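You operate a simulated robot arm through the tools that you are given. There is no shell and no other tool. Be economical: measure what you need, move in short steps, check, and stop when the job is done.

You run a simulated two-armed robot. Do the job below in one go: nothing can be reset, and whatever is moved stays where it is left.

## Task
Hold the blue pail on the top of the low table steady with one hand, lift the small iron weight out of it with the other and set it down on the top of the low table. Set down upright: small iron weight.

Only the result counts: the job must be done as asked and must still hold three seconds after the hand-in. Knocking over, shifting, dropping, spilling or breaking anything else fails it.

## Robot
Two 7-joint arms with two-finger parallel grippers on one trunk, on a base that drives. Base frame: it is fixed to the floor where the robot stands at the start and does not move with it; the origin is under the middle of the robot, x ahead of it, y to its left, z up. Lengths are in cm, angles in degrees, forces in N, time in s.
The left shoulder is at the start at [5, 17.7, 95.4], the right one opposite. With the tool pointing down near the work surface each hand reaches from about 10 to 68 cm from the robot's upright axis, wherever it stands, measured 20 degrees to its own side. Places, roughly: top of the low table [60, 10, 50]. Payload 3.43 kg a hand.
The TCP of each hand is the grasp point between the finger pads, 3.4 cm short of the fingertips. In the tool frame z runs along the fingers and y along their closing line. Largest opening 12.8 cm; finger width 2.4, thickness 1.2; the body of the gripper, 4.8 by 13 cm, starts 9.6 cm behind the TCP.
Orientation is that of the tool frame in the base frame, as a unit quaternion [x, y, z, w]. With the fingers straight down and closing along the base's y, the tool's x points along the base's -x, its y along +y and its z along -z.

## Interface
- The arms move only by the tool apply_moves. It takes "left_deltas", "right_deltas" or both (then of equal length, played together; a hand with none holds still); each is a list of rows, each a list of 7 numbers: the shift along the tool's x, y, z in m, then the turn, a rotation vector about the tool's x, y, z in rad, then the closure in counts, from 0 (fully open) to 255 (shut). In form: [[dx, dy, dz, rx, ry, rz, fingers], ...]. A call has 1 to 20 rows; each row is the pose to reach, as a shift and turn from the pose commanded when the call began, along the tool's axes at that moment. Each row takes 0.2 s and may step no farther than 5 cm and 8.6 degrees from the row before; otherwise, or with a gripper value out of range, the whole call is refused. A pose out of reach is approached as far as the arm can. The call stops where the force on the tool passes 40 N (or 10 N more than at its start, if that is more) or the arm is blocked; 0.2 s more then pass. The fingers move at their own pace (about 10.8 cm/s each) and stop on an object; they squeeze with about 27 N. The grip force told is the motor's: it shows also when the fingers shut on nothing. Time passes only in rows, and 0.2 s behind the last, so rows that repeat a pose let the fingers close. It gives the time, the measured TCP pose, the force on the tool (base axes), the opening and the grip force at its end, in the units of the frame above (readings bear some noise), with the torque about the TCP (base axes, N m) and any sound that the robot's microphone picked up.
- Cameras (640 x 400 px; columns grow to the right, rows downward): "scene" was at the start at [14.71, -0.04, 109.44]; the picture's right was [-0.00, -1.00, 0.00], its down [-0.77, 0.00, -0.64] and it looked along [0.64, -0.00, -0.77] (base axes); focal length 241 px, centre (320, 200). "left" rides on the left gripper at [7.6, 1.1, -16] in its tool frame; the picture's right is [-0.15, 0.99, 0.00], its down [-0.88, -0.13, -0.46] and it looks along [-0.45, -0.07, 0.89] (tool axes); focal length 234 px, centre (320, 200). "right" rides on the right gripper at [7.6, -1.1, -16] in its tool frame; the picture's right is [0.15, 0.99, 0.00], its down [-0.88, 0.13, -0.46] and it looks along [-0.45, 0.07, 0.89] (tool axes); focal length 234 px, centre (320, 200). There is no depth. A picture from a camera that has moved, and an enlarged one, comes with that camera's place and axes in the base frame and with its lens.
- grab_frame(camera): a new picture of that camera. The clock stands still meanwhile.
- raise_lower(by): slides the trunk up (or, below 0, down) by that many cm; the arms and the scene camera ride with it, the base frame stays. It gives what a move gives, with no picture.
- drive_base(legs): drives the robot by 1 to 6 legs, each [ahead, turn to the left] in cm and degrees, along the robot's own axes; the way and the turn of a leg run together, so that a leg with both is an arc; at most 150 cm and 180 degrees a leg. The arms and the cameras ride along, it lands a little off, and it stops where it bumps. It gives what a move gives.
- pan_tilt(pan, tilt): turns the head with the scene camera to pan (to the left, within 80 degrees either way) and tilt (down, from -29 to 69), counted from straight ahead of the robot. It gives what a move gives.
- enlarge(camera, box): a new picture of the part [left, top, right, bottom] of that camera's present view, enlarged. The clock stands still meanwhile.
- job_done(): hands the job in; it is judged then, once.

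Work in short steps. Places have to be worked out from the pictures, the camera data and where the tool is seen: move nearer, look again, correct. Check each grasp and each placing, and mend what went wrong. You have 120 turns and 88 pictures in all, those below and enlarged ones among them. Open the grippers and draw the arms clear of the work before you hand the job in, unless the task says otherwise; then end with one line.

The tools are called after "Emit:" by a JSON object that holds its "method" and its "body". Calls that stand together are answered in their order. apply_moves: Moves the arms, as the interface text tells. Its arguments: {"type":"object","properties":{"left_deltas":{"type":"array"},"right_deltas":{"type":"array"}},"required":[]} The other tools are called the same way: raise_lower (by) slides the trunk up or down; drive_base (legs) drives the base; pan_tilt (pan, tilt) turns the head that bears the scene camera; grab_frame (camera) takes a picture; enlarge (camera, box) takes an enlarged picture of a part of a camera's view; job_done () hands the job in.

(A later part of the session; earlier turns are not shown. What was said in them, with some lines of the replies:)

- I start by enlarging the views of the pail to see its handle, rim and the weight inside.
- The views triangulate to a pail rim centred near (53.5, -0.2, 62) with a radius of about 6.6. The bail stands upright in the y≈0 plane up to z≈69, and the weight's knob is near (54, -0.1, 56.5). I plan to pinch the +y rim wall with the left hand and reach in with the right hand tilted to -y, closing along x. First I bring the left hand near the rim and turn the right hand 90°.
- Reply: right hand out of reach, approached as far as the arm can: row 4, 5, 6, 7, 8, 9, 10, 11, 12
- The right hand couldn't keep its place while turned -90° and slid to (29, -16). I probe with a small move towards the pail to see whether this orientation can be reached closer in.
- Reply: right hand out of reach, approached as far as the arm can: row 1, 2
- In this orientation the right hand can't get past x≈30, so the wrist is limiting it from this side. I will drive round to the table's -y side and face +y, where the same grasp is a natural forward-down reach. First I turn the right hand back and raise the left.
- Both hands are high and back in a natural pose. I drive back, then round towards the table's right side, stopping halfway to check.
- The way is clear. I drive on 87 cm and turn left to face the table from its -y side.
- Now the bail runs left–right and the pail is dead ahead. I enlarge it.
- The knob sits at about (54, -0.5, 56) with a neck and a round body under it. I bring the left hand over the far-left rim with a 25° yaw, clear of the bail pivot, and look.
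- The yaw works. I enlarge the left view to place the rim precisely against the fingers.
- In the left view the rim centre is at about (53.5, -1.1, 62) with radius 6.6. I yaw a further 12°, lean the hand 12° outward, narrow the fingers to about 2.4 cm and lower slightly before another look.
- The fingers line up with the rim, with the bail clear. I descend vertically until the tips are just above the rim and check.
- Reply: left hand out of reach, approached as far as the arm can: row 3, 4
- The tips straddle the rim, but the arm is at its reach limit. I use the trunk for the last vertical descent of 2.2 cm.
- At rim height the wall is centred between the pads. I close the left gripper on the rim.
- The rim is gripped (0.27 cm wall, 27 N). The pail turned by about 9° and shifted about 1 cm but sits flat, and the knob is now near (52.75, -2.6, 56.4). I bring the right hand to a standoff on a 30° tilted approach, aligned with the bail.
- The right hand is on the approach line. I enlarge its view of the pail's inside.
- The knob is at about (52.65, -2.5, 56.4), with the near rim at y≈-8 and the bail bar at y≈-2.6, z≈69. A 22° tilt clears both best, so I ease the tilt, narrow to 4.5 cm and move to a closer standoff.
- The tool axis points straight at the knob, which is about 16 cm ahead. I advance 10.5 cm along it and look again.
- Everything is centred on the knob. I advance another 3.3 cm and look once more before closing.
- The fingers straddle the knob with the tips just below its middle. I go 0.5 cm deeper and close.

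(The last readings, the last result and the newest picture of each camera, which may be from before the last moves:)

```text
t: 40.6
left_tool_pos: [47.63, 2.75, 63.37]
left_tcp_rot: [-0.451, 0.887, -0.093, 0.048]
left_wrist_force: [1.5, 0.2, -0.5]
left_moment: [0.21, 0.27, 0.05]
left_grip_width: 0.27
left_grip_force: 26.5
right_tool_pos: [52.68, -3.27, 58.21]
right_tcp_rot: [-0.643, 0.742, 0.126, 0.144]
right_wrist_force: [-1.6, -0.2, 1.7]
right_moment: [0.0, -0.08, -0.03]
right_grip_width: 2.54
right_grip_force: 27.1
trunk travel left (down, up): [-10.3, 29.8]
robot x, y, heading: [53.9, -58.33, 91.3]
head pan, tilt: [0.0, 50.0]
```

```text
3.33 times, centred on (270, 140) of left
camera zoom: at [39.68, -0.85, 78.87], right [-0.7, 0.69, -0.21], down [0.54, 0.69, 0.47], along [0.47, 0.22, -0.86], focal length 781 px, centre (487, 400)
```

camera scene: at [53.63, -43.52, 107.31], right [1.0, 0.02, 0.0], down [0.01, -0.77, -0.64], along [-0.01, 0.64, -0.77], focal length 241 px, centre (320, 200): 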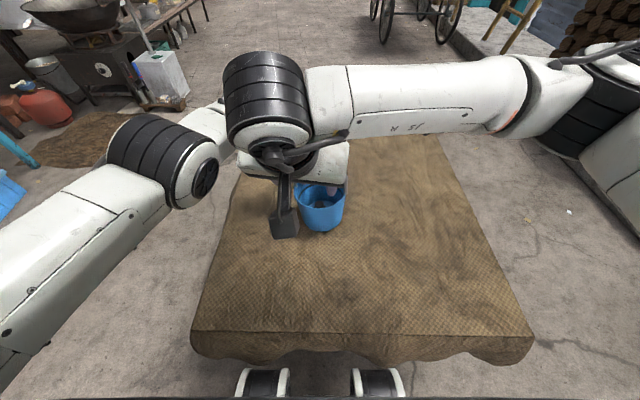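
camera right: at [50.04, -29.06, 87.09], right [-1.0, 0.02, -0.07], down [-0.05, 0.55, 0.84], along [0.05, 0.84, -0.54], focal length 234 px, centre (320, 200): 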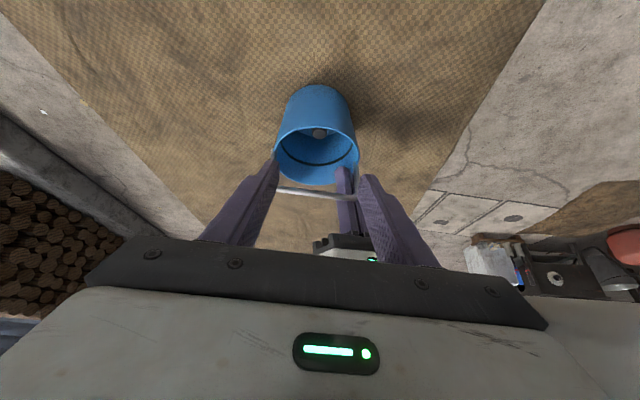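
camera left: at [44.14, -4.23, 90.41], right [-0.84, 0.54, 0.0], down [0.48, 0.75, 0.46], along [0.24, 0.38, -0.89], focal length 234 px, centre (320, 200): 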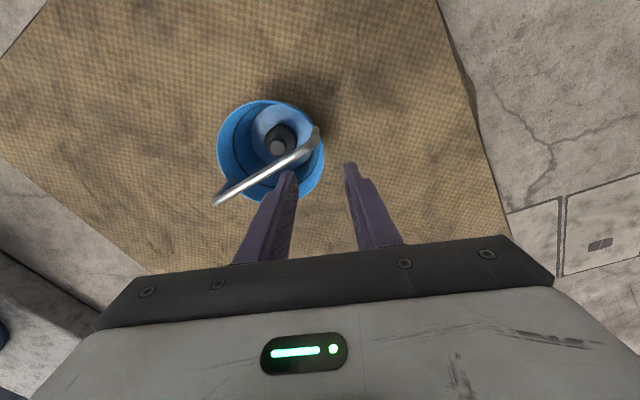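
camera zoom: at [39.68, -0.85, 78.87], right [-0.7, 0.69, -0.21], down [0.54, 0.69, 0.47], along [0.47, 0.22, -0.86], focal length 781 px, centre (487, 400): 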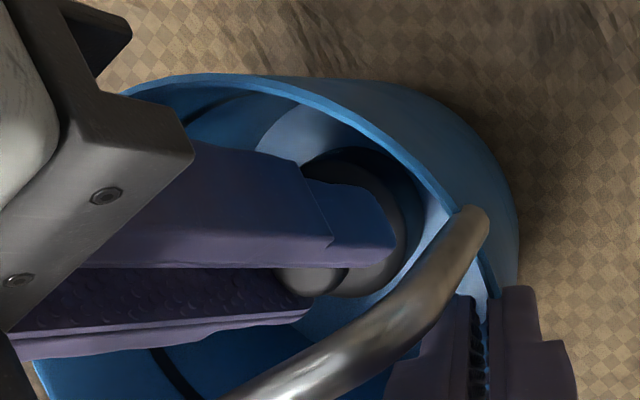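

The knob is held (2.54 cm, 27 N). I lift 6 cm slowly, easing towards -y so the knob will clear the bail bar, and check.

Emit:
{"method": "apply_moves", "body": {"right_deltas": [[-0.0038, 0, -0.0092, 0, 0, 0, 255], [-0.0048, -0.0004, -0.0195, 0, 0, 0, 255], [-0.0058, -0.0008, -0.03, 0, 0, 0, 255], [-0.0078, -0.0014, -0.045, 0, 0, 0, 255], [-0.0097, -0.002, -0.0607, 0, 0, 0, 255], [-0.0097, -0.002, -0.0607, 0, 0, 0, 255]]}}

Emit:
{"method": "enlarge", "body": {"camera": "right", "box": [230, 90, 410, 240]}}

Emit:
{"method": "enlarge", "body": {"camera": "left", "box": [190, 80, 350, 200]}}

Emit:
{"method": "enlarge", "body": {"camera": "scene", "box": [245, 130, 385, 250]}}

```text
t: 42.0
left_tool_pos: [47.68, 2.75, 63.41]
left_tcp_rot: [-0.452, 0.886, -0.094, 0.047]
left_wrist_force: [-0.2, 0.2, -2.6]
left_moment: [0.1, 0.15, 0.03]
left_grip_width: 0.24
left_grip_force: 27.4
right_tool_pos: [52.79, -4.72, 64.15]
right_tcp_rot: [-0.643, 0.742, 0.125, 0.144]
right_wrist_force: [0.3, -0.6, -5.0]
right_moment: [-0.05, 0.01, 0.0]
right_grip_width: 2.52
right_grip_force: 27.2
trunk travel left (down, up): [-10.3, 29.8]
robot x, y, heading: [53.81, -58.46, 91.2]
head pan, tilt: [0.0, 50.0]
```

```text
2.67 times, centred on (320, 165) of right
camera zoom: at [52.21, -17.7, 76.15], right [-1.0, 0.01, -0.05], down [-0.04, 0.66, 0.75], along [0.04, 0.75, -0.66], focal length 624 px, centre (320, 293)
```

zoom: 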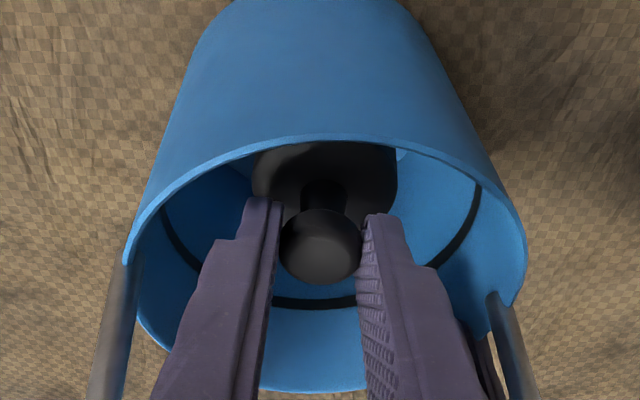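

```text
3.33 times, centred on (270, 140) of left
camera zoom: at [39.67, -0.81, 78.82], right [-0.7, 0.69, -0.21], down [0.54, 0.69, 0.47], along [0.47, 0.22, -0.86], focal length 781 px, centre (487, 400)
```

zoom: 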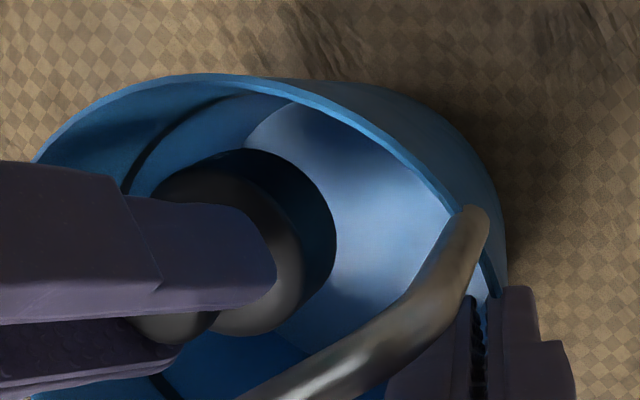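

```text
3.33 times, centred on (315, 190) of scene
camera zoom: at [53.63, -43.47, 107.3], right [1.0, 0.02, 0.0], down [0.01, -0.77, -0.64], along [-0.01, 0.64, -0.77], focal length 805 px, centre (337, 233)
```

zoom: 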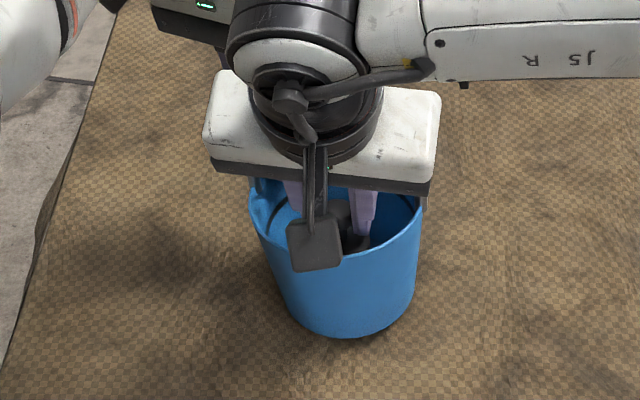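

The weight is lifted cleanly (5 N) and the pail is still. I rise another 4.4 cm with a slight shift to -y and check the clearances to the rim and bail.

Emit:
{"method": "apply_moves", "body": {"right_deltas": [[-0.003, -0.0004, -0.0145, 0, 0, 0, 255], [-0.006, -0.0008, -0.029, 0, 0, 0, 255], [-0.009, -0.0011, -0.0433, 0, 0, 0, 255], [-0.009, -0.0011, -0.0433, 0, 0, 0, 255]]}}

Emit:
{"method": "enlarge", "body": {"camera": "right", "box": [220, 90, 420, 240]}}

Emit:
{"method": "enlarge", "body": {"camera": "left", "box": [150, 80, 350, 220]}}

```text
t: 43.0
left_tool_pos: [47.64, 2.64, 63.48]
left_tcp_rot: [-0.452, 0.886, -0.094, 0.047]
left_wrist_force: [0.3, 0.5, -2.4]
left_moment: [0.09, 0.11, -0.01]
left_grip_width: 0.22
left_grip_force: 26.8
right_tool_pos: [52.81, -5.5, 68.62]
right_tcp_rot: [-0.643, 0.742, 0.126, 0.143]
right_wrist_force: [-1.0, 0.3, -5.8]
right_moment: [-0.04, -0.03, -0.03]
right_grip_width: 2.53
right_grip_force: 27.3
trunk travel left (down, up): [-10.3, 29.8]
robot x, y, heading: [53.7, -58.28, 90.9]
head pan, tilt: [0.0, 50.0]
```

```text
2.67 times, centred on (320, 165) of right
camera zoom: at [52.23, -18.53, 80.63], right [-1.0, 0.01, -0.05], down [-0.04, 0.66, 0.75], along [0.04, 0.75, -0.66], focal length 624 px, centre (320, 293)
```

zoom: 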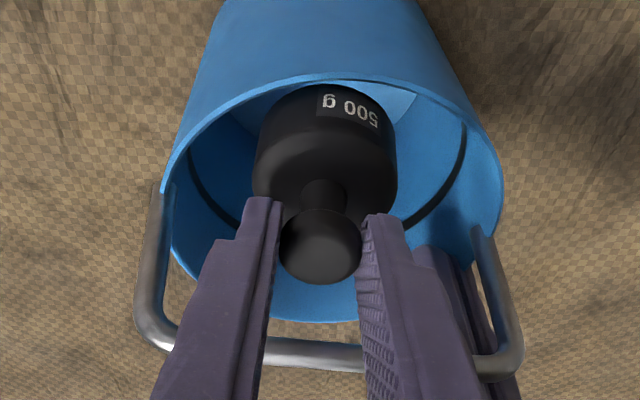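

```text
2.86 times, centred on (250, 150) of left
camera zoom: at [39.66, -0.81, 78.83], right [-0.7, 0.69, -0.21], down [0.54, 0.69, 0.47], along [0.47, 0.22, -0.86], focal length 669 px, centre (520, 343)
```

zoom: 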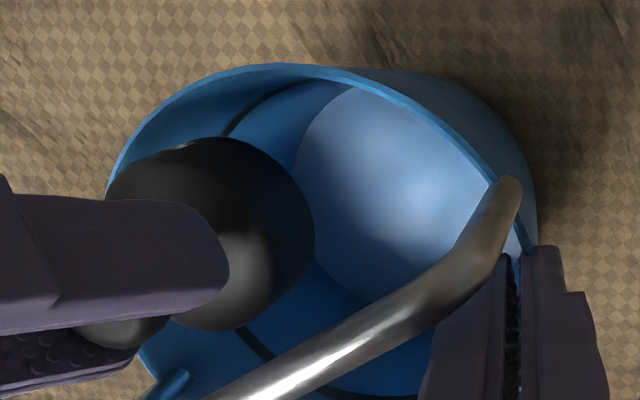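

A 500 g cylinder is coming out between rim and bail. I go up 2.2 cm with slight -y, then recheck the bottom against the rim.

Emit:
{"method": "apply_moves", "body": {"right_deltas": [[-0.003, 0, -0.0107, 0, 0, 0, 255], [-0.006, 0, -0.0213, 0, 0, 0, 255], [-0.006, 0, -0.0213, 0, 0, 0, 255]]}}

Emit:
{"method": "enlarge", "body": {"camera": "right", "box": [220, 90, 420, 240]}}

Emit:
{"method": "enlarge", "body": {"camera": "left", "box": [110, 80, 350, 240]}}

```text
t: 43.9
left_tool_pos: [47.63, 2.75, 63.46]
left_tcp_rot: [-0.451, 0.887, -0.093, 0.047]
left_wrist_force: [0.5, 0.0, -2.8]
left_moment: [0.11, 0.14, 0.01]
left_grip_width: 0.24
left_grip_force: 26.7
right_tool_pos: [52.82, -5.69, 70.87]
right_tcp_rot: [-0.643, 0.742, 0.125, 0.145]
right_wrist_force: [-0.2, 0.0, -4.7]
right_moment: [-0.05, 0.03, 0.0]
right_grip_width: 2.49
right_grip_force: 27.1
trunk travel left (down, up): [-10.3, 29.8]
robot x, y, heading: [53.63, -58.32, 91.1]
head pan, tilt: [0.0, 50.0]
```

```text
2.67 times, centred on (320, 165) of right
camera zoom: at [52.15, -18.69, 82.76], right [-1.0, 0.01, -0.05], down [-0.04, 0.66, 0.75], along [0.04, 0.75, -0.66], focal length 624 px, centre (320, 293)
```

zoom: 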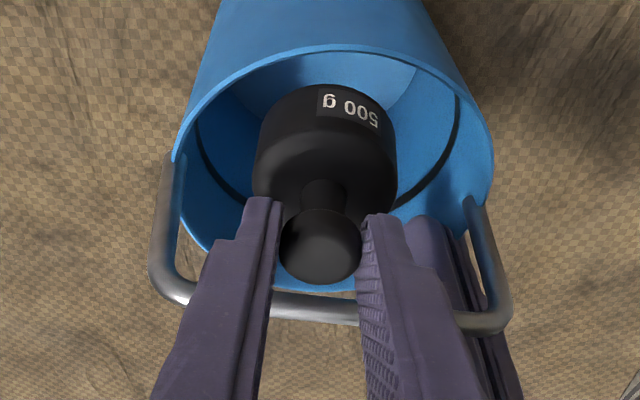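

```text
2.50 times, centred on (230, 160) of left
camera zoom: at [39.66, -0.81, 78.82], right [-0.7, 0.69, -0.21], down [0.54, 0.69, 0.47], along [0.47, 0.22, -0.86], focal length 585 px, centre (545, 300)
```

zoom: 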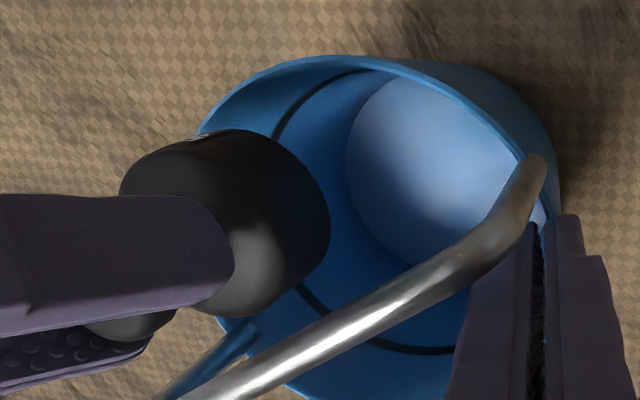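

The body is above the rim (its bottom is at about 63.6 against a rim at 62). I move it out towards -y while rising a bit more.

Emit:
{"method": "apply_moves", "body": {"right_deltas": [[0.004, -0.001, -0.011, 0, 0, 0, 255], [0.016, -0.003, -0.02, 0, 0, 0, 255], [0.031, -0.0056, -0.0288, 0, 0, 0, 255], [0.061, -0.01, -0.043, 0, 0, 0, 255], [0.091, -0.015, -0.057, 0, 0, 0, 255], [0.121, -0.0197, -0.0706, 0, 0, 0, 255], [0.121, -0.0197, -0.0706, 0, 0, 0, 255]]}}

Emit:
{"method": "grab_frame", "body": {"camera": "scene"}}

Emit:
{"method": "grab_frame", "body": {"camera": "right"}}

Emit:
{"method": "grab_frame", "body": {"camera": "left"}}

```text
t: 45.5
left_tool_pos: [47.55, 2.73, 63.4]
left_tcp_rot: [-0.451, 0.886, -0.094, 0.049]
left_wrist_force: [0.9, 0.2, -2.4]
left_moment: [0.11, 0.13, 0.04]
left_grip_width: 0.23
left_grip_force: 27.2
right_tool_pos: [52.72, -19.9, 72.95]
right_tcp_rot: [-0.642, 0.742, 0.125, 0.145]
right_wrist_force: [-0.2, -0.2, -4.8]
right_moment: [-0.03, 0.03, 0.02]
right_grip_width: 2.5
right_grip_force: 27.5
trunk travel left (down, up): [-10.3, 29.8]
robot x, y, heading: [54.02, -57.98, 90.6]
head pan, tilt: [0.0, 50.0]
```

```text
44 pictures are left
camera scene: at [53.63, -43.48, 107.3], right [1.0, 0.02, 0.0], down [0.01, -0.77, -0.64], along [-0.01, 0.64, -0.77], focal length 241 px, centre (320, 200)
```

scene: 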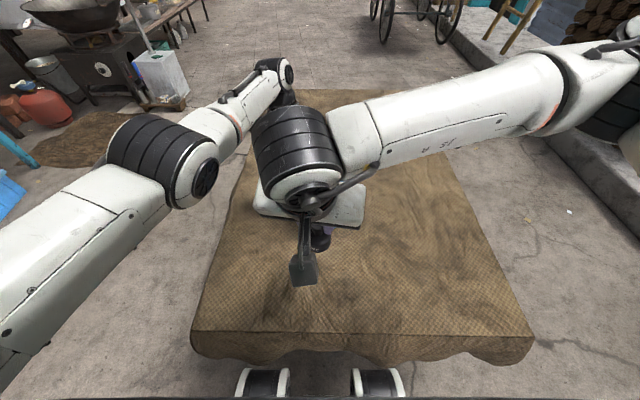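

```text
43 pictures are left
camera right: at [52.05, -32.86, 84.84], right [-1.0, 0.01, -0.05], down [-0.04, 0.66, 0.75], along [0.04, 0.75, -0.66], focal length 234 px, centre (320, 200)
```

right: 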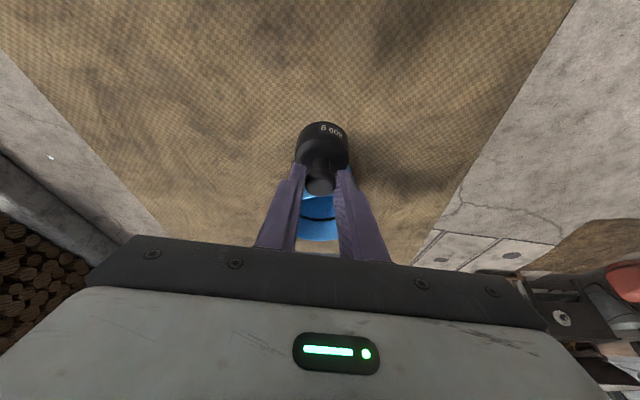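

```text
42 pictures are left
camera left: at [39.66, -0.82, 78.83], right [-0.7, 0.69, -0.21], down [0.54, 0.69, 0.47], along [0.47, 0.22, -0.86], focal length 234 px, centre (320, 200)
```

left: 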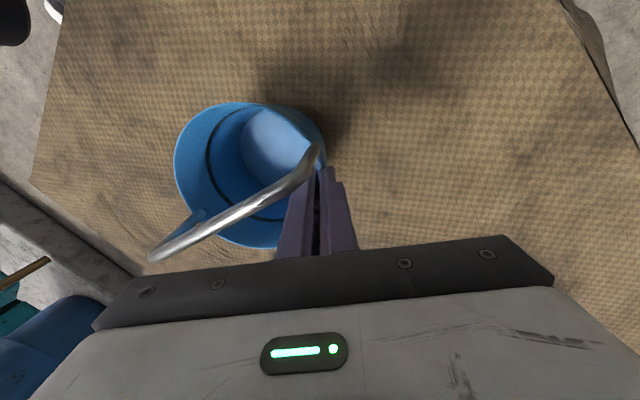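

The weight is free and hanging near (52.9, -19, 71). I lower it vertically to about 1.5 cm above the table.

Emit:
{"method": "apply_moves", "body": {"right_deltas": [[0.0127, 0, 0.0312, 0, 0, 0, 255], [0.0254, 0, 0.0624, 0, 0, 0, 255], [0.0381, 0, 0.0937, 0, 0, 0, 255], [0.049, 0, 0.1203, 0, 0, 0, 255], [0.049, 0, 0.1203, 0, 0, 0, 255]]}}

Emit:
{"method": "enlarge", "body": {"camera": "right", "box": [240, 90, 400, 210]}}

Emit:
{"method": "enlarge", "body": {"camera": "scene", "box": [265, 180, 385, 300]}}

```text
t: 46.6
left_tool_pos: [47.73, 2.62, 63.45]
left_tcp_rot: [-0.451, 0.886, -0.093, 0.048]
left_wrist_force: [0.0, 0.2, -2.7]
left_moment: [0.08, 0.13, -0.01]
left_grip_width: 0.22
left_grip_force: 26.7
right_tool_pos: [52.78, -19.84, 59.8]
right_tcp_rot: [-0.643, 0.741, 0.126, 0.144]
right_wrist_force: [0.1, 0.4, -5.0]
right_moment: [-0.02, 0.0, 0.0]
right_grip_width: 2.51
right_grip_force: 27.2
trunk travel left (down, up): [-10.3, 29.8]
robot x, y, heading: [53.89, -58.43, 91.0]
head pan, tilt: [0.0, 50.0]
```

```text
3.33 times, centred on (320, 150) of right
camera zoom: at [52.09, -32.75, 71.85], right [-1.0, 0.01, -0.05], down [-0.04, 0.66, 0.75], along [0.04, 0.75, -0.66], focal length 781 px, centre (320, 367)
```

zoom: 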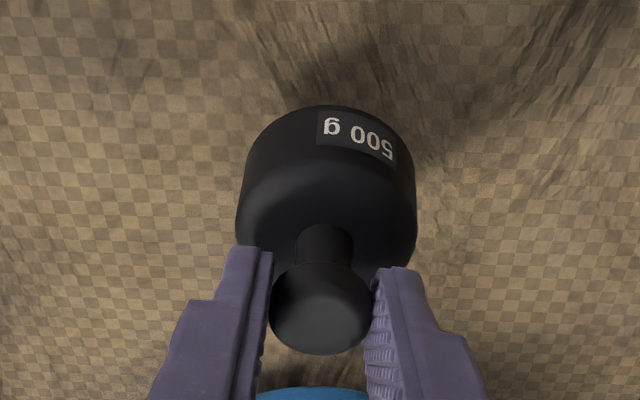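

```text
3.33 times, centred on (325, 240) of scene
camera zoom: at [53.63, -43.47, 107.3], right [1.0, 0.02, 0.0], down [0.01, -0.77, -0.64], along [-0.01, 0.64, -0.77], focal length 805 px, centre (303, 67)
```

zoom: 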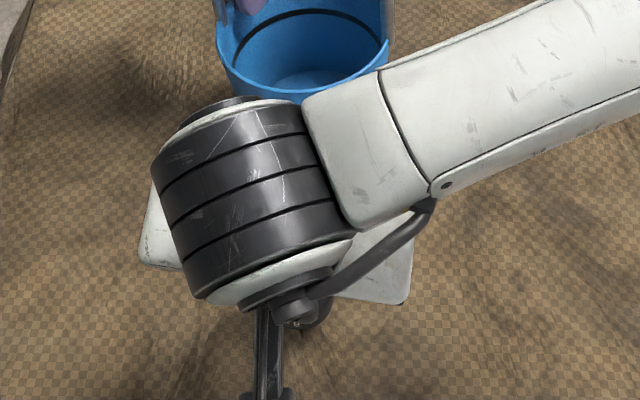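

The weight hangs upright. I lower it slowly in small steps, watching the force for table contact.

Emit:
{"method": "apply_moves", "body": {"right_deltas": [[0.0019, 0, 0.0046, 0, 0, 0, 255], [0.0038, 0, 0.0093, 0, 0, 0, 255], [0.0056, 0, 0.0139, 0, 0, 0, 255], [0.0056, 0, 0.0139, 0, 0, 0, 255]]}}

```text
t: 47.6
left_tool_pos: [47.73, 2.68, 63.39]
left_tcp_rot: [-0.451, 0.886, -0.093, 0.047]
left_wrist_force: [1.2, -0.6, -2.5]
left_moment: [0.11, 0.16, 0.0]
left_grip_width: 0.24
left_grip_force: 26.8
right_tool_pos: [52.86, -19.8, 58.29]
right_tcp_rot: [-0.643, 0.742, 0.125, 0.144]
right_wrist_force: [-0.3, 0.1, -4.9]
right_moment: [-0.03, -0.02, -0.02]
right_grip_width: 2.51
right_grip_force: 27.1
trunk travel left (down, up): [-10.3, 29.8]
robot x, y, heading: [53.72, -58.28, 91.2]
head pan, tilt: [0.0, 50.0]
```

There is no contact yet, so I continue down in 2 mm steps.

Emit:
{"method": "apply_moves", "body": {"right_deltas": [[0.0008, 0, 0.0019, 0, 0, 0, 255], [0.0015, 0, 0.0037, 0, 0, 0, 255], [0.0015, 0, 0.0037, 0, 0, 0, 255]]}}

Emit:
{"method": "enlarge", "body": {"camera": "right", "box": [240, 90, 400, 210]}}

```text
t: 48.5
left_tool_pos: [47.57, 2.66, 63.41]
left_tcp_rot: [-0.451, 0.886, -0.092, 0.047]
left_wrist_force: [0.4, 0.7, -1.8]
left_moment: [0.11, 0.11, -0.02]
left_grip_width: 0.22
left_grip_force: 26.7
right_tool_pos: [52.81, -19.76, 58.12]
right_tcp_rot: [-0.643, 0.742, 0.126, 0.143]
right_wrist_force: [-0.2, 0.5, -4.4]
right_moment: [-0.05, -0.01, -0.02]
right_grip_width: 2.53
right_grip_force: 27.3
trunk travel left (down, up): [-10.3, 29.8]
robot x, y, heading: [53.94, -58.2, 90.9]
head pan, tilt: [0.0, 50.0]
```

```text
3.33 times, centred on (320, 150) of right
camera zoom: at [52.09, -32.75, 69.92], right [-1.0, 0.01, -0.05], down [-0.04, 0.66, 0.75], along [0.04, 0.75, -0.66], focal length 781 px, centre (320, 367)
```

zoom: 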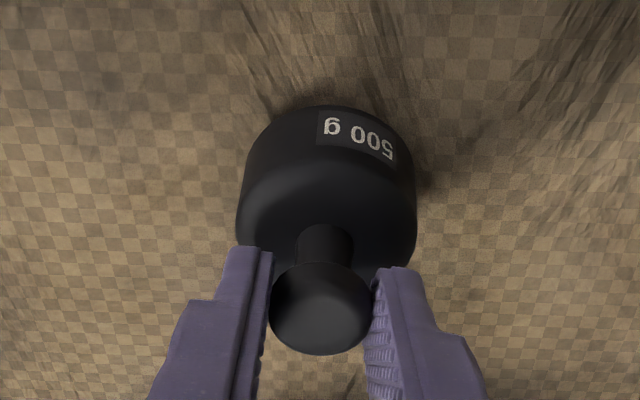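

Near contact but the force still shows the full weight. I lower 3 mm more.

Emit:
{"method": "apply_moves", "body": {"right_deltas": [[0.0006, 0, 0.0014, 0, 0, 0, 255], [0.0011, 0, 0.0028, 0, 0, 0, 255], [0.0011, 0, 0.0028, 0, 0, 0, 255]]}}

```text
t: 49.2
left_tool_pos: [47.6, 2.64, 63.41]
left_tcp_rot: [-0.451, 0.886, -0.094, 0.047]
left_wrist_force: [0.2, 0.6, -2.4]
left_moment: [0.11, 0.12, 0.02]
left_grip_width: 0.25
left_grip_force: 27.2
right_tool_pos: [52.72, -19.63, 57.67]
right_tcp_rot: [-0.643, 0.742, 0.126, 0.143]
right_wrist_force: [0.1, -0.2, -4.9]
right_moment: [-0.01, 0.04, 0.01]
right_grip_width: 2.53
right_grip_force: 26.8
trunk travel left (down, up): [-10.3, 29.8]
robot x, y, heading: [53.83, -58.19, 91.0]
head pan, tilt: [0.0, 50.0]
```

Still hanging, so I lower another 3 mm.

Emit:
{"method": "apply_moves", "body": {"right_deltas": [[0.0006, 0, 0.0014, 0, 0, 0, 255], [0.0011, 0, 0.0028, 0, 0, 0, 255], [0.0011, 0, 0.0028, 0, 0, 0, 255]]}}

```text
t: 50.0
left_tool_pos: [47.56, 2.51, 63.5]
left_tcp_rot: [-0.451, 0.886, -0.093, 0.048]
left_wrist_force: [-0.4, 0.0, -2.3]
left_moment: [0.07, 0.13, -0.01]
left_grip_width: 0.25
left_grip_force: 26.6
right_tool_pos: [52.71, -19.72, 57.48]
right_tcp_rot: [-0.642, 0.742, 0.127, 0.145]
right_wrist_force: [3.6, -2.8, 8.7]
right_moment: [0.13, -0.21, -0.1]
right_grip_width: 2.5
right_grip_force: 27.1
trunk travel left (down, up): [-10.3, 29.8]
robot x, y, heading: [53.73, -58.1, 91.1]
head pan, tilt: [0.0, 50.0]
```

It touches the table (force turned upward). I ease off 1 mm and open the right gripper gently.

Emit:
{"method": "apply_moves", "body": {"right_deltas": [[-0.0004, 0, -0.0009, 0, 0, 0, 255], [-0.0004, 0, -0.0009, 0, 0, 0, 200], [-0.0004, 0, -0.0009, 0, 0, 0, 180], [-0.0004, 0, -0.0009, 0, 0, 0, 165], [-0.0004, 0, -0.0009, 0, 0, 0, 165]]}}

Emit:
{"method": "enlarge", "body": {"camera": "right", "box": [240, 90, 400, 210]}}

```text
t: 51.2
left_tool_pos: [47.55, 2.62, 63.39]
left_tcp_rot: [-0.452, 0.886, -0.094, 0.048]
left_wrist_force: [-1.1, -0.2, -2.0]
left_moment: [0.11, 0.11, 0.0]
left_grip_width: 0.26
left_grip_force: 26.7
right_tool_pos: [52.54, -19.88, 57.39]
right_tcp_rot: [-0.642, 0.742, 0.125, 0.145]
right_wrist_force: [0.4, 0.0, 0.2]
right_moment: [-0.01, -0.02, -0.01]
right_grip_width: 4.48
right_grip_force: 0.0
trunk travel left (down, up): [-10.3, 29.8]
robot x, y, heading: [53.64, -57.78, 91.1]
head pan, tilt: [0.0, 50.0]
```

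```text
3.33 times, centred on (320, 150) of right
camera zoom: at [52.01, -32.74, 69.41], right [-1.0, 0.01, -0.05], down [-0.04, 0.66, 0.75], along [0.04, 0.75, -0.66], focal length 781 px, centre (320, 367)
```

zoom: 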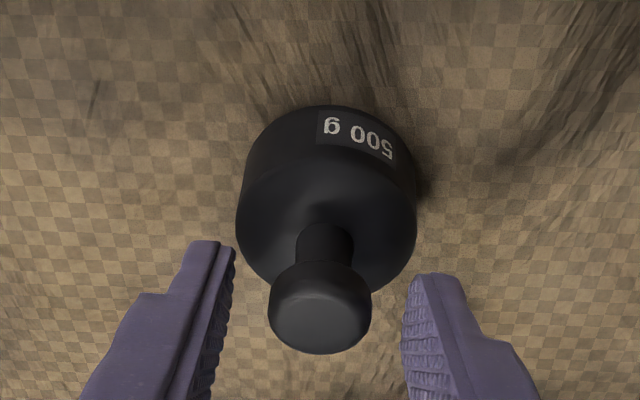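

The weight stands free and upright. I withdraw the right hand back along its axis and off to the right.

Emit:
{"method": "apply_moves", "body": {"right_deltas": [[0, 0, -0.02, 0, 0, 0, 165], [0, 0, -0.05, 0, 0, 0, 165], [0, 0, -0.09, 0, 0, 0, 165], [0, 0, -0.13, 0, 0, 0, 165], [0, 0, -0.17, 0, 0, 0, 100], [0, -0.03, -0.2, 0, 0, 0, 0], [0, -0.07, -0.21, 0, 0, 0, 0], [0, -0.11, -0.21, 0, 0, 0, 0], [0, -0.15, -0.21, 0, 0, 0, 0], [0, -0.19, -0.21, 0, 0, 0, 0], [0, -0.19, -0.21, 0, 0, 0, 0]]}}

Emit:
{"method": "grab_frame", "body": {"camera": "scene"}}

Emit:
{"method": "enlarge", "body": {"camera": "left", "box": [220, 100, 420, 240]}}

```text
t: 52.9
left_tool_pos: [47.68, 2.6, 63.33]
left_tcp_rot: [-0.452, 0.886, -0.093, 0.048]
left_wrist_force: [0.7, 0.2, -2.9]
left_moment: [0.11, 0.1, -0.01]
left_grip_width: 0.22
left_grip_force: 27.0
right_tool_pos: [58.9, -27.93, 77.15]
right_tcp_rot: [-0.63, 0.752, 0.13, 0.145]
right_wrist_force: [2.8, 6.1, 1.2]
right_moment: [-0.82, 0.39, 0.42]
right_grip_width: 12.79
right_grip_force: 0.1
trunk travel left (down, up): [-10.3, 29.8]
robot x, y, heading: [53.57, -58.05, 91.0]
head pan, tilt: [0.0, 50.0]
stopped in row 8 (right hand): the force on the tool passed its limit (the readings are from after the stop); the commanded pose is now the measured one
```

```text
37 pictures are left
camera scene: at [53.59, -43.49, 107.3], right [1.0, 0.02, 0.0], down [0.01, -0.77, -0.64], along [-0.01, 0.64, -0.77], focal length 241 px, centre (320, 200)
```

scene: 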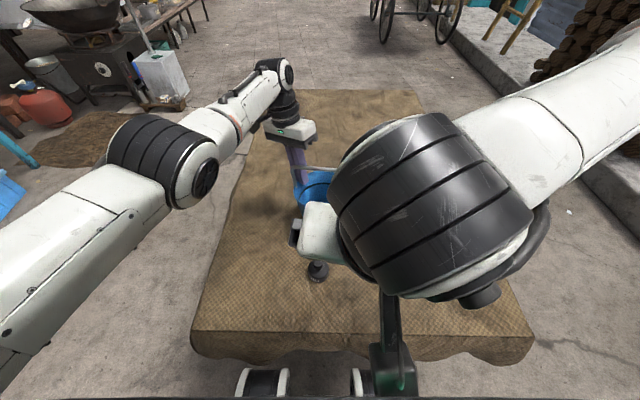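

```text
2.86 times, centred on (320, 170) of left
camera zoom: at [39.64, -0.83, 78.82], right [-0.7, 0.69, -0.21], down [0.54, 0.69, 0.47], along [0.47, 0.22, -0.86], focal length 669 px, centre (320, 286)
```

zoom: 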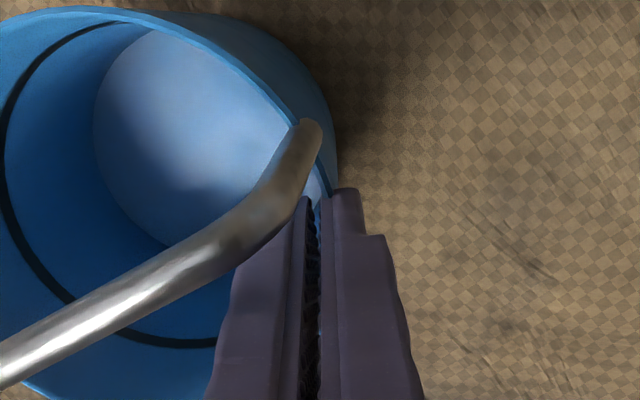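

The right hand brushed the robot's own body while drawing back, and the weight is still standing. I move the hand forward and right, away from that contact and well above everything.

Emit:
{"method": "apply_moves", "body": {"right_deltas": [[-0.02, -0.018, 0, 0, 0, 0, 0], [-0.04, -0.036, 0, 0, 0, 0, 0], [-0.06, -0.055, 0, 0, 0, 0, 0], [-0.077, -0.085, -0.001, 0, 0, 0, 0], [-0.077, -0.12, -0.001, 0, 0, 0, 0], [-0.077, -0.15, -0.001, 0, 0, 0, 0], [-0.077, -0.15, -0.001, 0, 0, 0, 0]]}}

Emit:
{"method": "grab_frame", "body": {"camera": "scene"}}

```text
t: 54.5
left_tool_pos: [47.78, 2.71, 63.45]
left_tcp_rot: [-0.451, 0.886, -0.093, 0.049]
left_wrist_force: [0.3, 0.5, -2.2]
left_moment: [0.05, 0.14, 0.03]
left_grip_width: 0.24
left_grip_force: 27.1
right_tool_pos: [74.92, -23.26, 80.03]
right_tcp_rot: [-0.63, 0.752, 0.129, 0.144]
right_wrist_force: [-0.1, 0.0, -0.3]
right_moment: [0.02, 0.0, -0.02]
right_grip_width: 12.79
right_grip_force: 0.0
right hand out of reach, approached as far as the arm can: row 6, 7
trunk travel left (down, up): [-10.3, 29.8]
robot x, y, heading: [53.74, -58.08, 91.0]
head pan, tilt: [0.0, 50.0]
```

```text
35 pictures are left
camera scene: at [53.64, -43.5, 107.3], right [1.0, 0.02, 0.0], down [0.01, -0.77, -0.64], along [-0.01, 0.64, -0.77], focal length 241 px, centre (320, 200)
```

scene: 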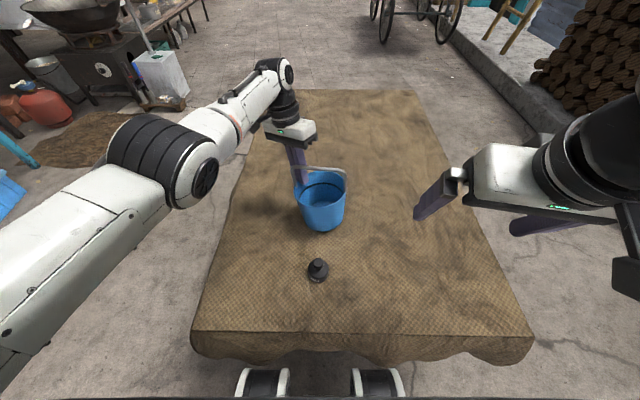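

The weight stands and the right arm is clear. The left hand carries about 2.5 N, so I check how the pail sits before letting go.

Emit:
{"method": "enlarge", "body": {"camera": "scene", "box": [265, 160, 385, 290]}}

Emit:
{"method": "grab_frame", "body": {"camera": "right"}}

```text
3.08 times, centred on (325, 225) of scene
camera zoom: at [53.64, -43.5, 107.3], right [1.0, 0.02, 0.0], down [0.01, -0.77, -0.64], along [-0.01, 0.64, -0.77], focal length 743 px, centre (305, 123)
```

zoom: 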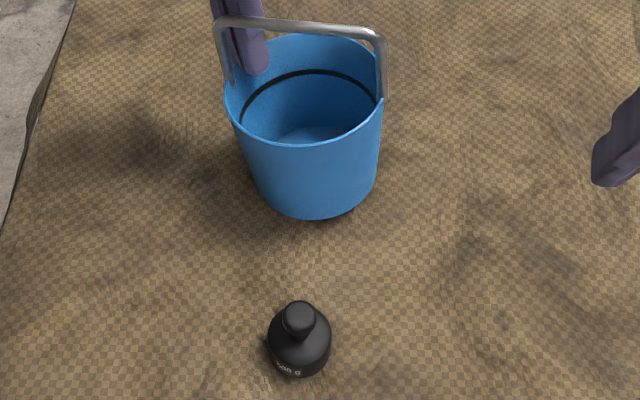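

```text
33 pictures are left
camera right: at [74.02, -36.31, 91.9], right [-1.0, 0.04, -0.04], down [-0.01, 0.65, 0.76], along [0.06, 0.76, -0.65], focal length 234 px, centre (320, 200)
```

right: 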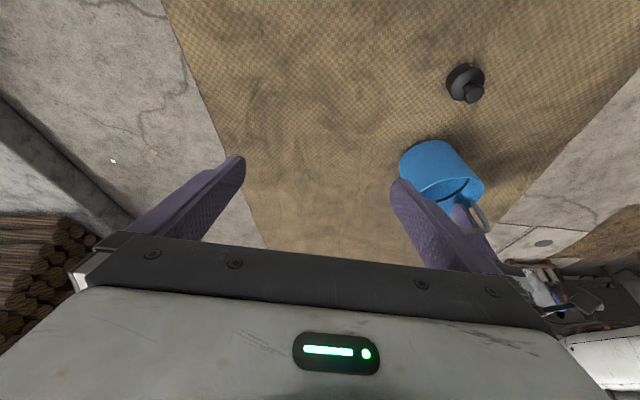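

The pail seems to lean slightly towards the gripping hand, with its near-right bottom edge a little raised. I zoom in to judge this.

Emit:
{"method": "enlarge", "body": {"camera": "scene", "box": [290, 165, 360, 235]}}

Emit:
{"method": "enlarge", "body": {"camera": "right", "box": [380, 120, 500, 230]}}

```text
5.71 times, centred on (325, 200) of scene
camera zoom: at [53.64, -43.5, 107.3], right [1.0, 0.02, 0.0], down [0.01, -0.77, -0.64], along [-0.01, 0.64, -0.77], focal length 1380 px, centre (291, 200)
```

zoom: 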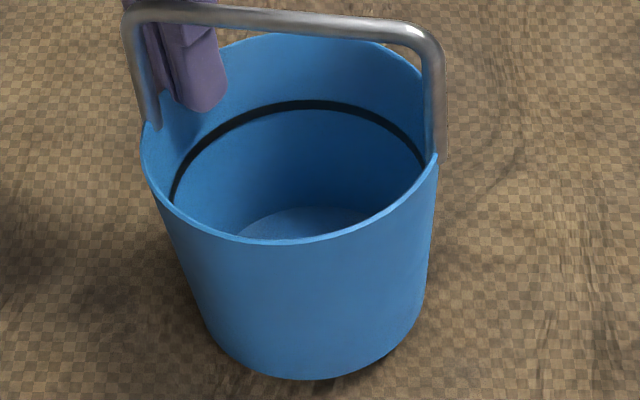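

```text
3.64 times, centred on (440, 175) of right
camera zoom: at [74.02, -36.31, 91.9], right [-1.0, 0.04, -0.04], down [-0.01, 0.65, 0.76], along [0.06, 0.76, -0.65], focal length 852 px, centre (-116, 291)
```

zoom: 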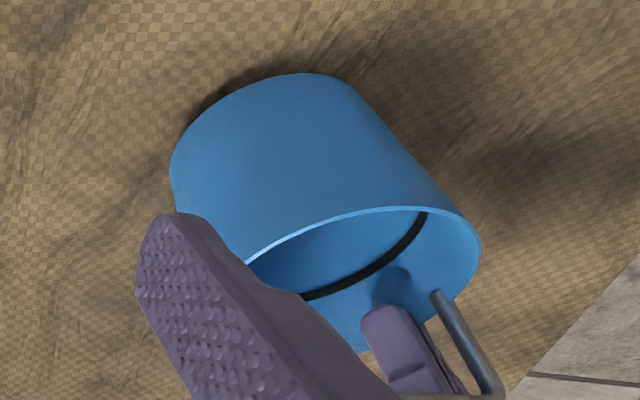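

The pail leans about 5° towards the left hand. I tip it back upright gently, turning about its grounded bottom edge in small steps while watching the force.

Emit:
{"method": "apply_moves", "body": {"left_deltas": [[0, -0.002, 0.0, -0.015, 0, 0, 255], [0, -0.004, 0.0001, -0.03, 0, 0, 255], [0, -0.0061, 0.0002, -0.045, 0, 0, 255], [0, -0.0061, 0.0002, -0.045, 0, 0, 255]]}}

Emit:
{"method": "enlarge", "body": {"camera": "scene", "box": [290, 165, 360, 235]}}

```text
t: 55.5
left_tool_pos: [48.13, 2.24, 63.55]
left_tcp_rot: [-0.453, 0.888, -0.073, 0.037]
left_wrist_force: [-0.3, -0.4, -2.1]
left_moment: [0.09, 0.15, 0.0]
left_grip_width: 0.25
left_grip_force: 27.1
right_tool_pos: [74.84, -23.23, 80.01]
right_tcp_rot: [-0.63, 0.752, 0.13, 0.145]
right_wrist_force: [0.4, 0.4, 0.3]
right_moment: [-0.01, 0.05, -0.01]
right_grip_width: 12.8
right_grip_force: 0.2
trunk travel left (down, up): [-10.3, 29.8]
robot x, y, heading: [53.84, -58.49, 91.3]
head pan, tilt: [0.0, 50.0]
```

```text
5.71 times, centred on (325, 200) of scene
camera zoom: at [53.63, -43.5, 107.3], right [1.0, 0.02, 0.0], down [0.01, -0.77, -0.64], along [-0.01, 0.64, -0.77], focal length 1380 px, centre (291, 200)
```

zoom: 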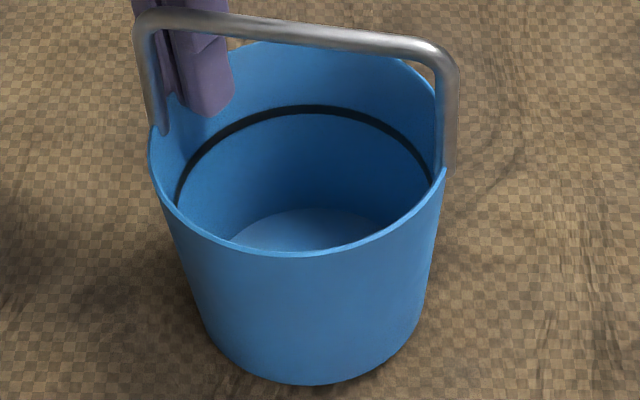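

Better: the pail is nearly upright, but the hand still carries 2 N. I do one more similar step.

Emit:
{"method": "apply_moves", "body": {"left_deltas": [[0, -0.0018, 0.0, -0.0133, 0, 0, 255], [0, -0.0036, 0.0003, -0.0266, 0, 0, 255], [0, -0.0054, 0.0005, -0.04, 0, 0, 255], [0, -0.0054, 0.0005, -0.04, 0, 0, 255]]}}

Emit:
{"method": "enlarge", "body": {"camera": "scene", "box": [290, 165, 360, 235]}}

```text
t: 56.5
left_tool_pos: [48.52, 1.94, 63.6]
left_tcp_rot: [-0.453, 0.889, -0.055, 0.028]
left_wrist_force: [-0.6, -0.1, -2.2]
left_moment: [0.08, 0.12, -0.02]
left_grip_width: 0.26
left_grip_force: 27.3
right_tool_pos: [74.9, -23.14, 80.1]
right_tcp_rot: [-0.63, 0.752, 0.129, 0.144]
right_wrist_force: [0.1, 0.2, 0.5]
right_moment: [-0.01, 0.01, -0.03]
right_grip_width: 12.82
right_grip_force: 0.0
trunk travel left (down, up): [-10.3, 29.8]
robot x, y, heading: [53.63, -57.9, 90.9]
head pan, tilt: [0.0, 50.0]
```

```text
5.71 times, centred on (325, 200) of scene
camera zoom: at [53.63, -43.5, 107.3], right [1.0, 0.02, 0.0], down [0.01, -0.77, -0.64], along [-0.01, 0.64, -0.77], focal length 1380 px, centre (291, 200)
```

zoom: 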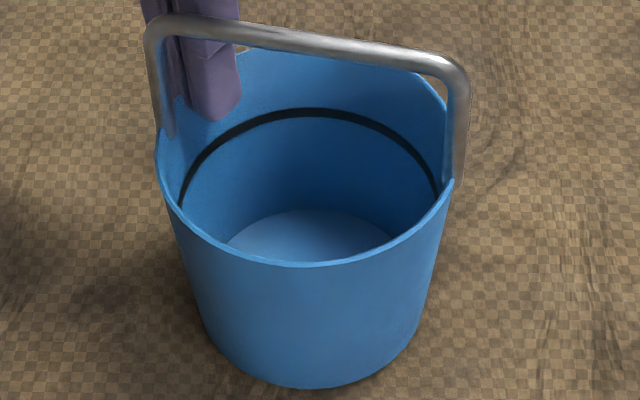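

The pail is now upright to within about 1°, but the steady -2.2 N suggests it hangs just clear of the table. I lower it in small steps until the force unloads.

Emit:
{"method": "apply_moves", "body": {"left_deltas": [[0, 0.0001, 0.001, 0, 0, 0, 255], [0, 0.0002, 0.002, 0, 0, 0, 255], [0, 0.0002, 0.002, 0, 0, 0, 255]]}}

```text
t: 57.3
left_tool_pos: [48.37, 1.94, 63.53]
left_tcp_rot: [-0.453, 0.889, -0.054, 0.028]
left_wrist_force: [-3.1, -0.2, 10.5]
left_moment: [-0.55, 0.57, -0.14]
left_grip_width: 0.23
left_grip_force: 26.8
right_tool_pos: [74.86, -23.22, 80.11]
right_tcp_rot: [-0.63, 0.752, 0.13, 0.144]
right_wrist_force: [0.2, -0.4, -0.3]
right_moment: [-0.01, -0.01, 0.01]
right_grip_width: 12.8
right_grip_force: 0.1
trunk travel left (down, up): [-10.3, 29.8]
robot x, y, heading: [53.71, -58.15, 90.9]
head pan, tilt: [0.0, 50.0]
```

It touches down. I ease up 1 mm and open the left fingers slowly.

Emit:
{"method": "apply_moves", "body": {"left_deltas": [[0, -0.0001, -0.001, 0, 0, 0, 255], [0, -0.0001, -0.001, 0, 0, 0, 250], [0, -0.0001, -0.001, 0, 0, 0, 240], [0, -0.0001, -0.001, 0, 0, 0, 225], [0, -0.0001, -0.001, 0, 0, 0, 215], [0, -0.0001, -0.001, 0, 0, 0, 215]]}}

Emit:
{"method": "enlarge", "body": {"camera": "scene", "box": [290, 165, 360, 235]}}

Emit:
{"method": "enlarge", "body": {"camera": "left", "box": [220, 100, 420, 240]}}

```text
t: 58.7
left_tool_pos: [48.64, 1.96, 63.46]
left_tcp_rot: [-0.453, 0.889, -0.055, 0.028]
left_wrist_force: [0.4, 0.4, -0.3]
left_moment: [-0.03, 0.0, 0.01]
left_grip_width: 2.0
left_grip_force: 0.0
right_tool_pos: [74.88, -23.18, 80.11]
right_tcp_rot: [-0.63, 0.752, 0.13, 0.146]
right_wrist_force: [-0.1, -0.2, -0.2]
right_moment: [-0.01, -0.01, -0.03]
right_grip_width: 12.81
right_grip_force: 0.0
trunk travel left (down, up): [-10.3, 29.8]
robot x, y, heading: [54.2, -58.01, 90.9]
head pan, tilt: [0.0, 50.0]
```

```text
5.71 times, centred on (325, 200) of scene
camera zoom: at [53.63, -43.51, 107.31], right [1.0, 0.02, 0.0], down [0.01, -0.77, -0.64], along [-0.01, 0.64, -0.77], focal length 1380 px, centre (291, 200)
```

zoom: 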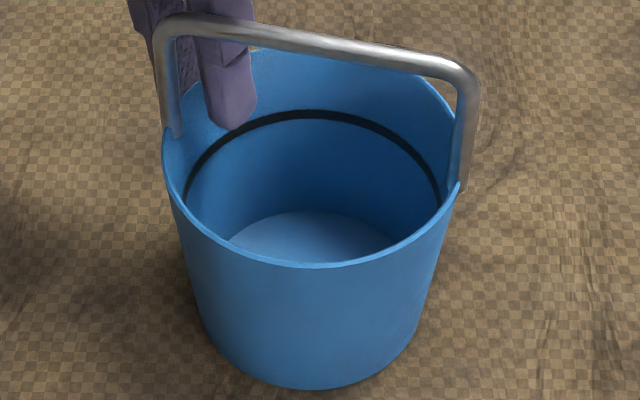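

```text
2.86 times, centred on (320, 170) of left
camera zoom: at [41.6, -2.31, 79.2], right [-0.71, 0.7, -0.12], down [0.58, 0.67, 0.47], along [0.41, 0.26, -0.87], focal length 669 px, centre (320, 286)
```

zoom: 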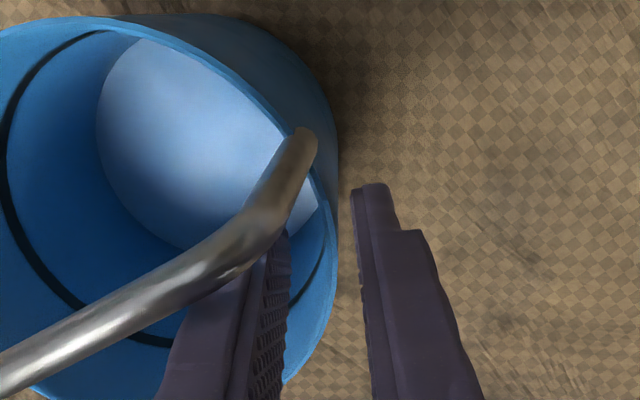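

Released: the pail stands flat and the fingers are free of the wall. I withdraw the left hand straight back along its axis, slightly away from the bail.

Emit:
{"method": "apply_moves", "body": {"left_deltas": [[-0.001, 0, -0.01, 0, 0, 0, 215], [-0.003, 0, -0.025, 0, 0, 0, 215], [-0.004, 0, -0.045, 0, 0, 0, 215], [-0.004, 0, -0.07, 0, 0, 0, 215], [-0.004, 0, -0.1, 0, 0, 0, 215], [-0.004, 0, -0.13, 0, 0, 0, 215], [-0.004, 0, -0.16, 0, 0, 0, 215], [-0.004, 0.04, -0.16, 0, 0, 0, 100], [-0.004, 0.08, -0.16, 0, 0, 0, 0], [-0.004, 0.12, -0.16, 0, 0, 0, 0], [-0.004, 0.12, -0.16, 0, 0, 0, 0]]}}

Emit:
{"method": "grab_frame", "body": {"camera": "scene"}}

Emit:
{"method": "enlarge", "body": {"camera": "scene", "box": [265, 160, 385, 290]}}

```text
t: 61.1
left_tool_pos: [36.84, 5.0, 78.17]
left_tcp_rot: [-0.453, 0.889, -0.055, 0.029]
left_wrist_force: [-0.5, 0.1, 0.3]
left_moment: [-0.01, -0.03, 0.03]
left_grip_width: 12.82
left_grip_force: 0.0
left hand out of reach, approached as far as the arm can: row 7, 8, 9, 10, 11
right_tool_pos: [74.98, -23.11, 80.09]
right_tcp_rot: [-0.63, 0.752, 0.13, 0.145]
right_wrist_force: [0.1, -0.3, 0.4]
right_moment: [-0.03, -0.02, 0.04]
right_grip_width: 12.78
right_grip_force: 0.0
trunk travel left (down, up): [-10.3, 29.8]
robot x, y, heading: [53.85, -58.37, 91.3]
head pan, tilt: [0.0, 50.0]
```

```text
26 pictures are left
camera scene: at [53.61, -43.51, 107.31], right [1.0, 0.02, 0.0], down [0.01, -0.77, -0.64], along [-0.01, 0.64, -0.77], focal length 241 px, centre (320, 200)
```

scene: 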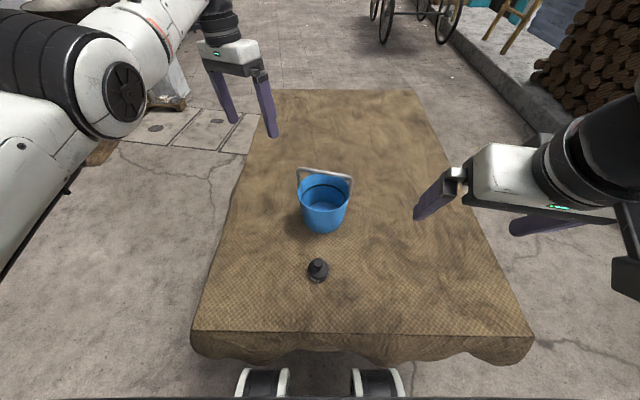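

```text
3.08 times, centred on (325, 225) of scene
camera zoom: at [53.61, -43.51, 107.31], right [1.0, 0.02, 0.0], down [0.01, -0.77, -0.64], along [-0.01, 0.64, -0.77], focal length 743 px, centre (305, 123)
```

zoom: 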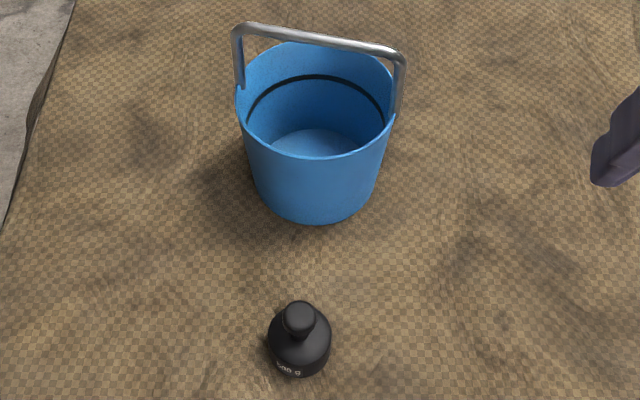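

Both objects stand upright on the table, the grippers are open and the arms are clear, so I hand the job in.

Emit:
{"method": "job_done", "body": {}}

```text
The job is handed in.
```

The 500 g iron weight is out of the pail and standing upright on the low table. The pail is upright and empty, about 1.5–2 cm from where it stood and turned by about 10°. It shifted when my left hand gripped its rim, leaned a few degrees during the lift and was set back flat. I handed the job in with both grippers open and both arms clear.
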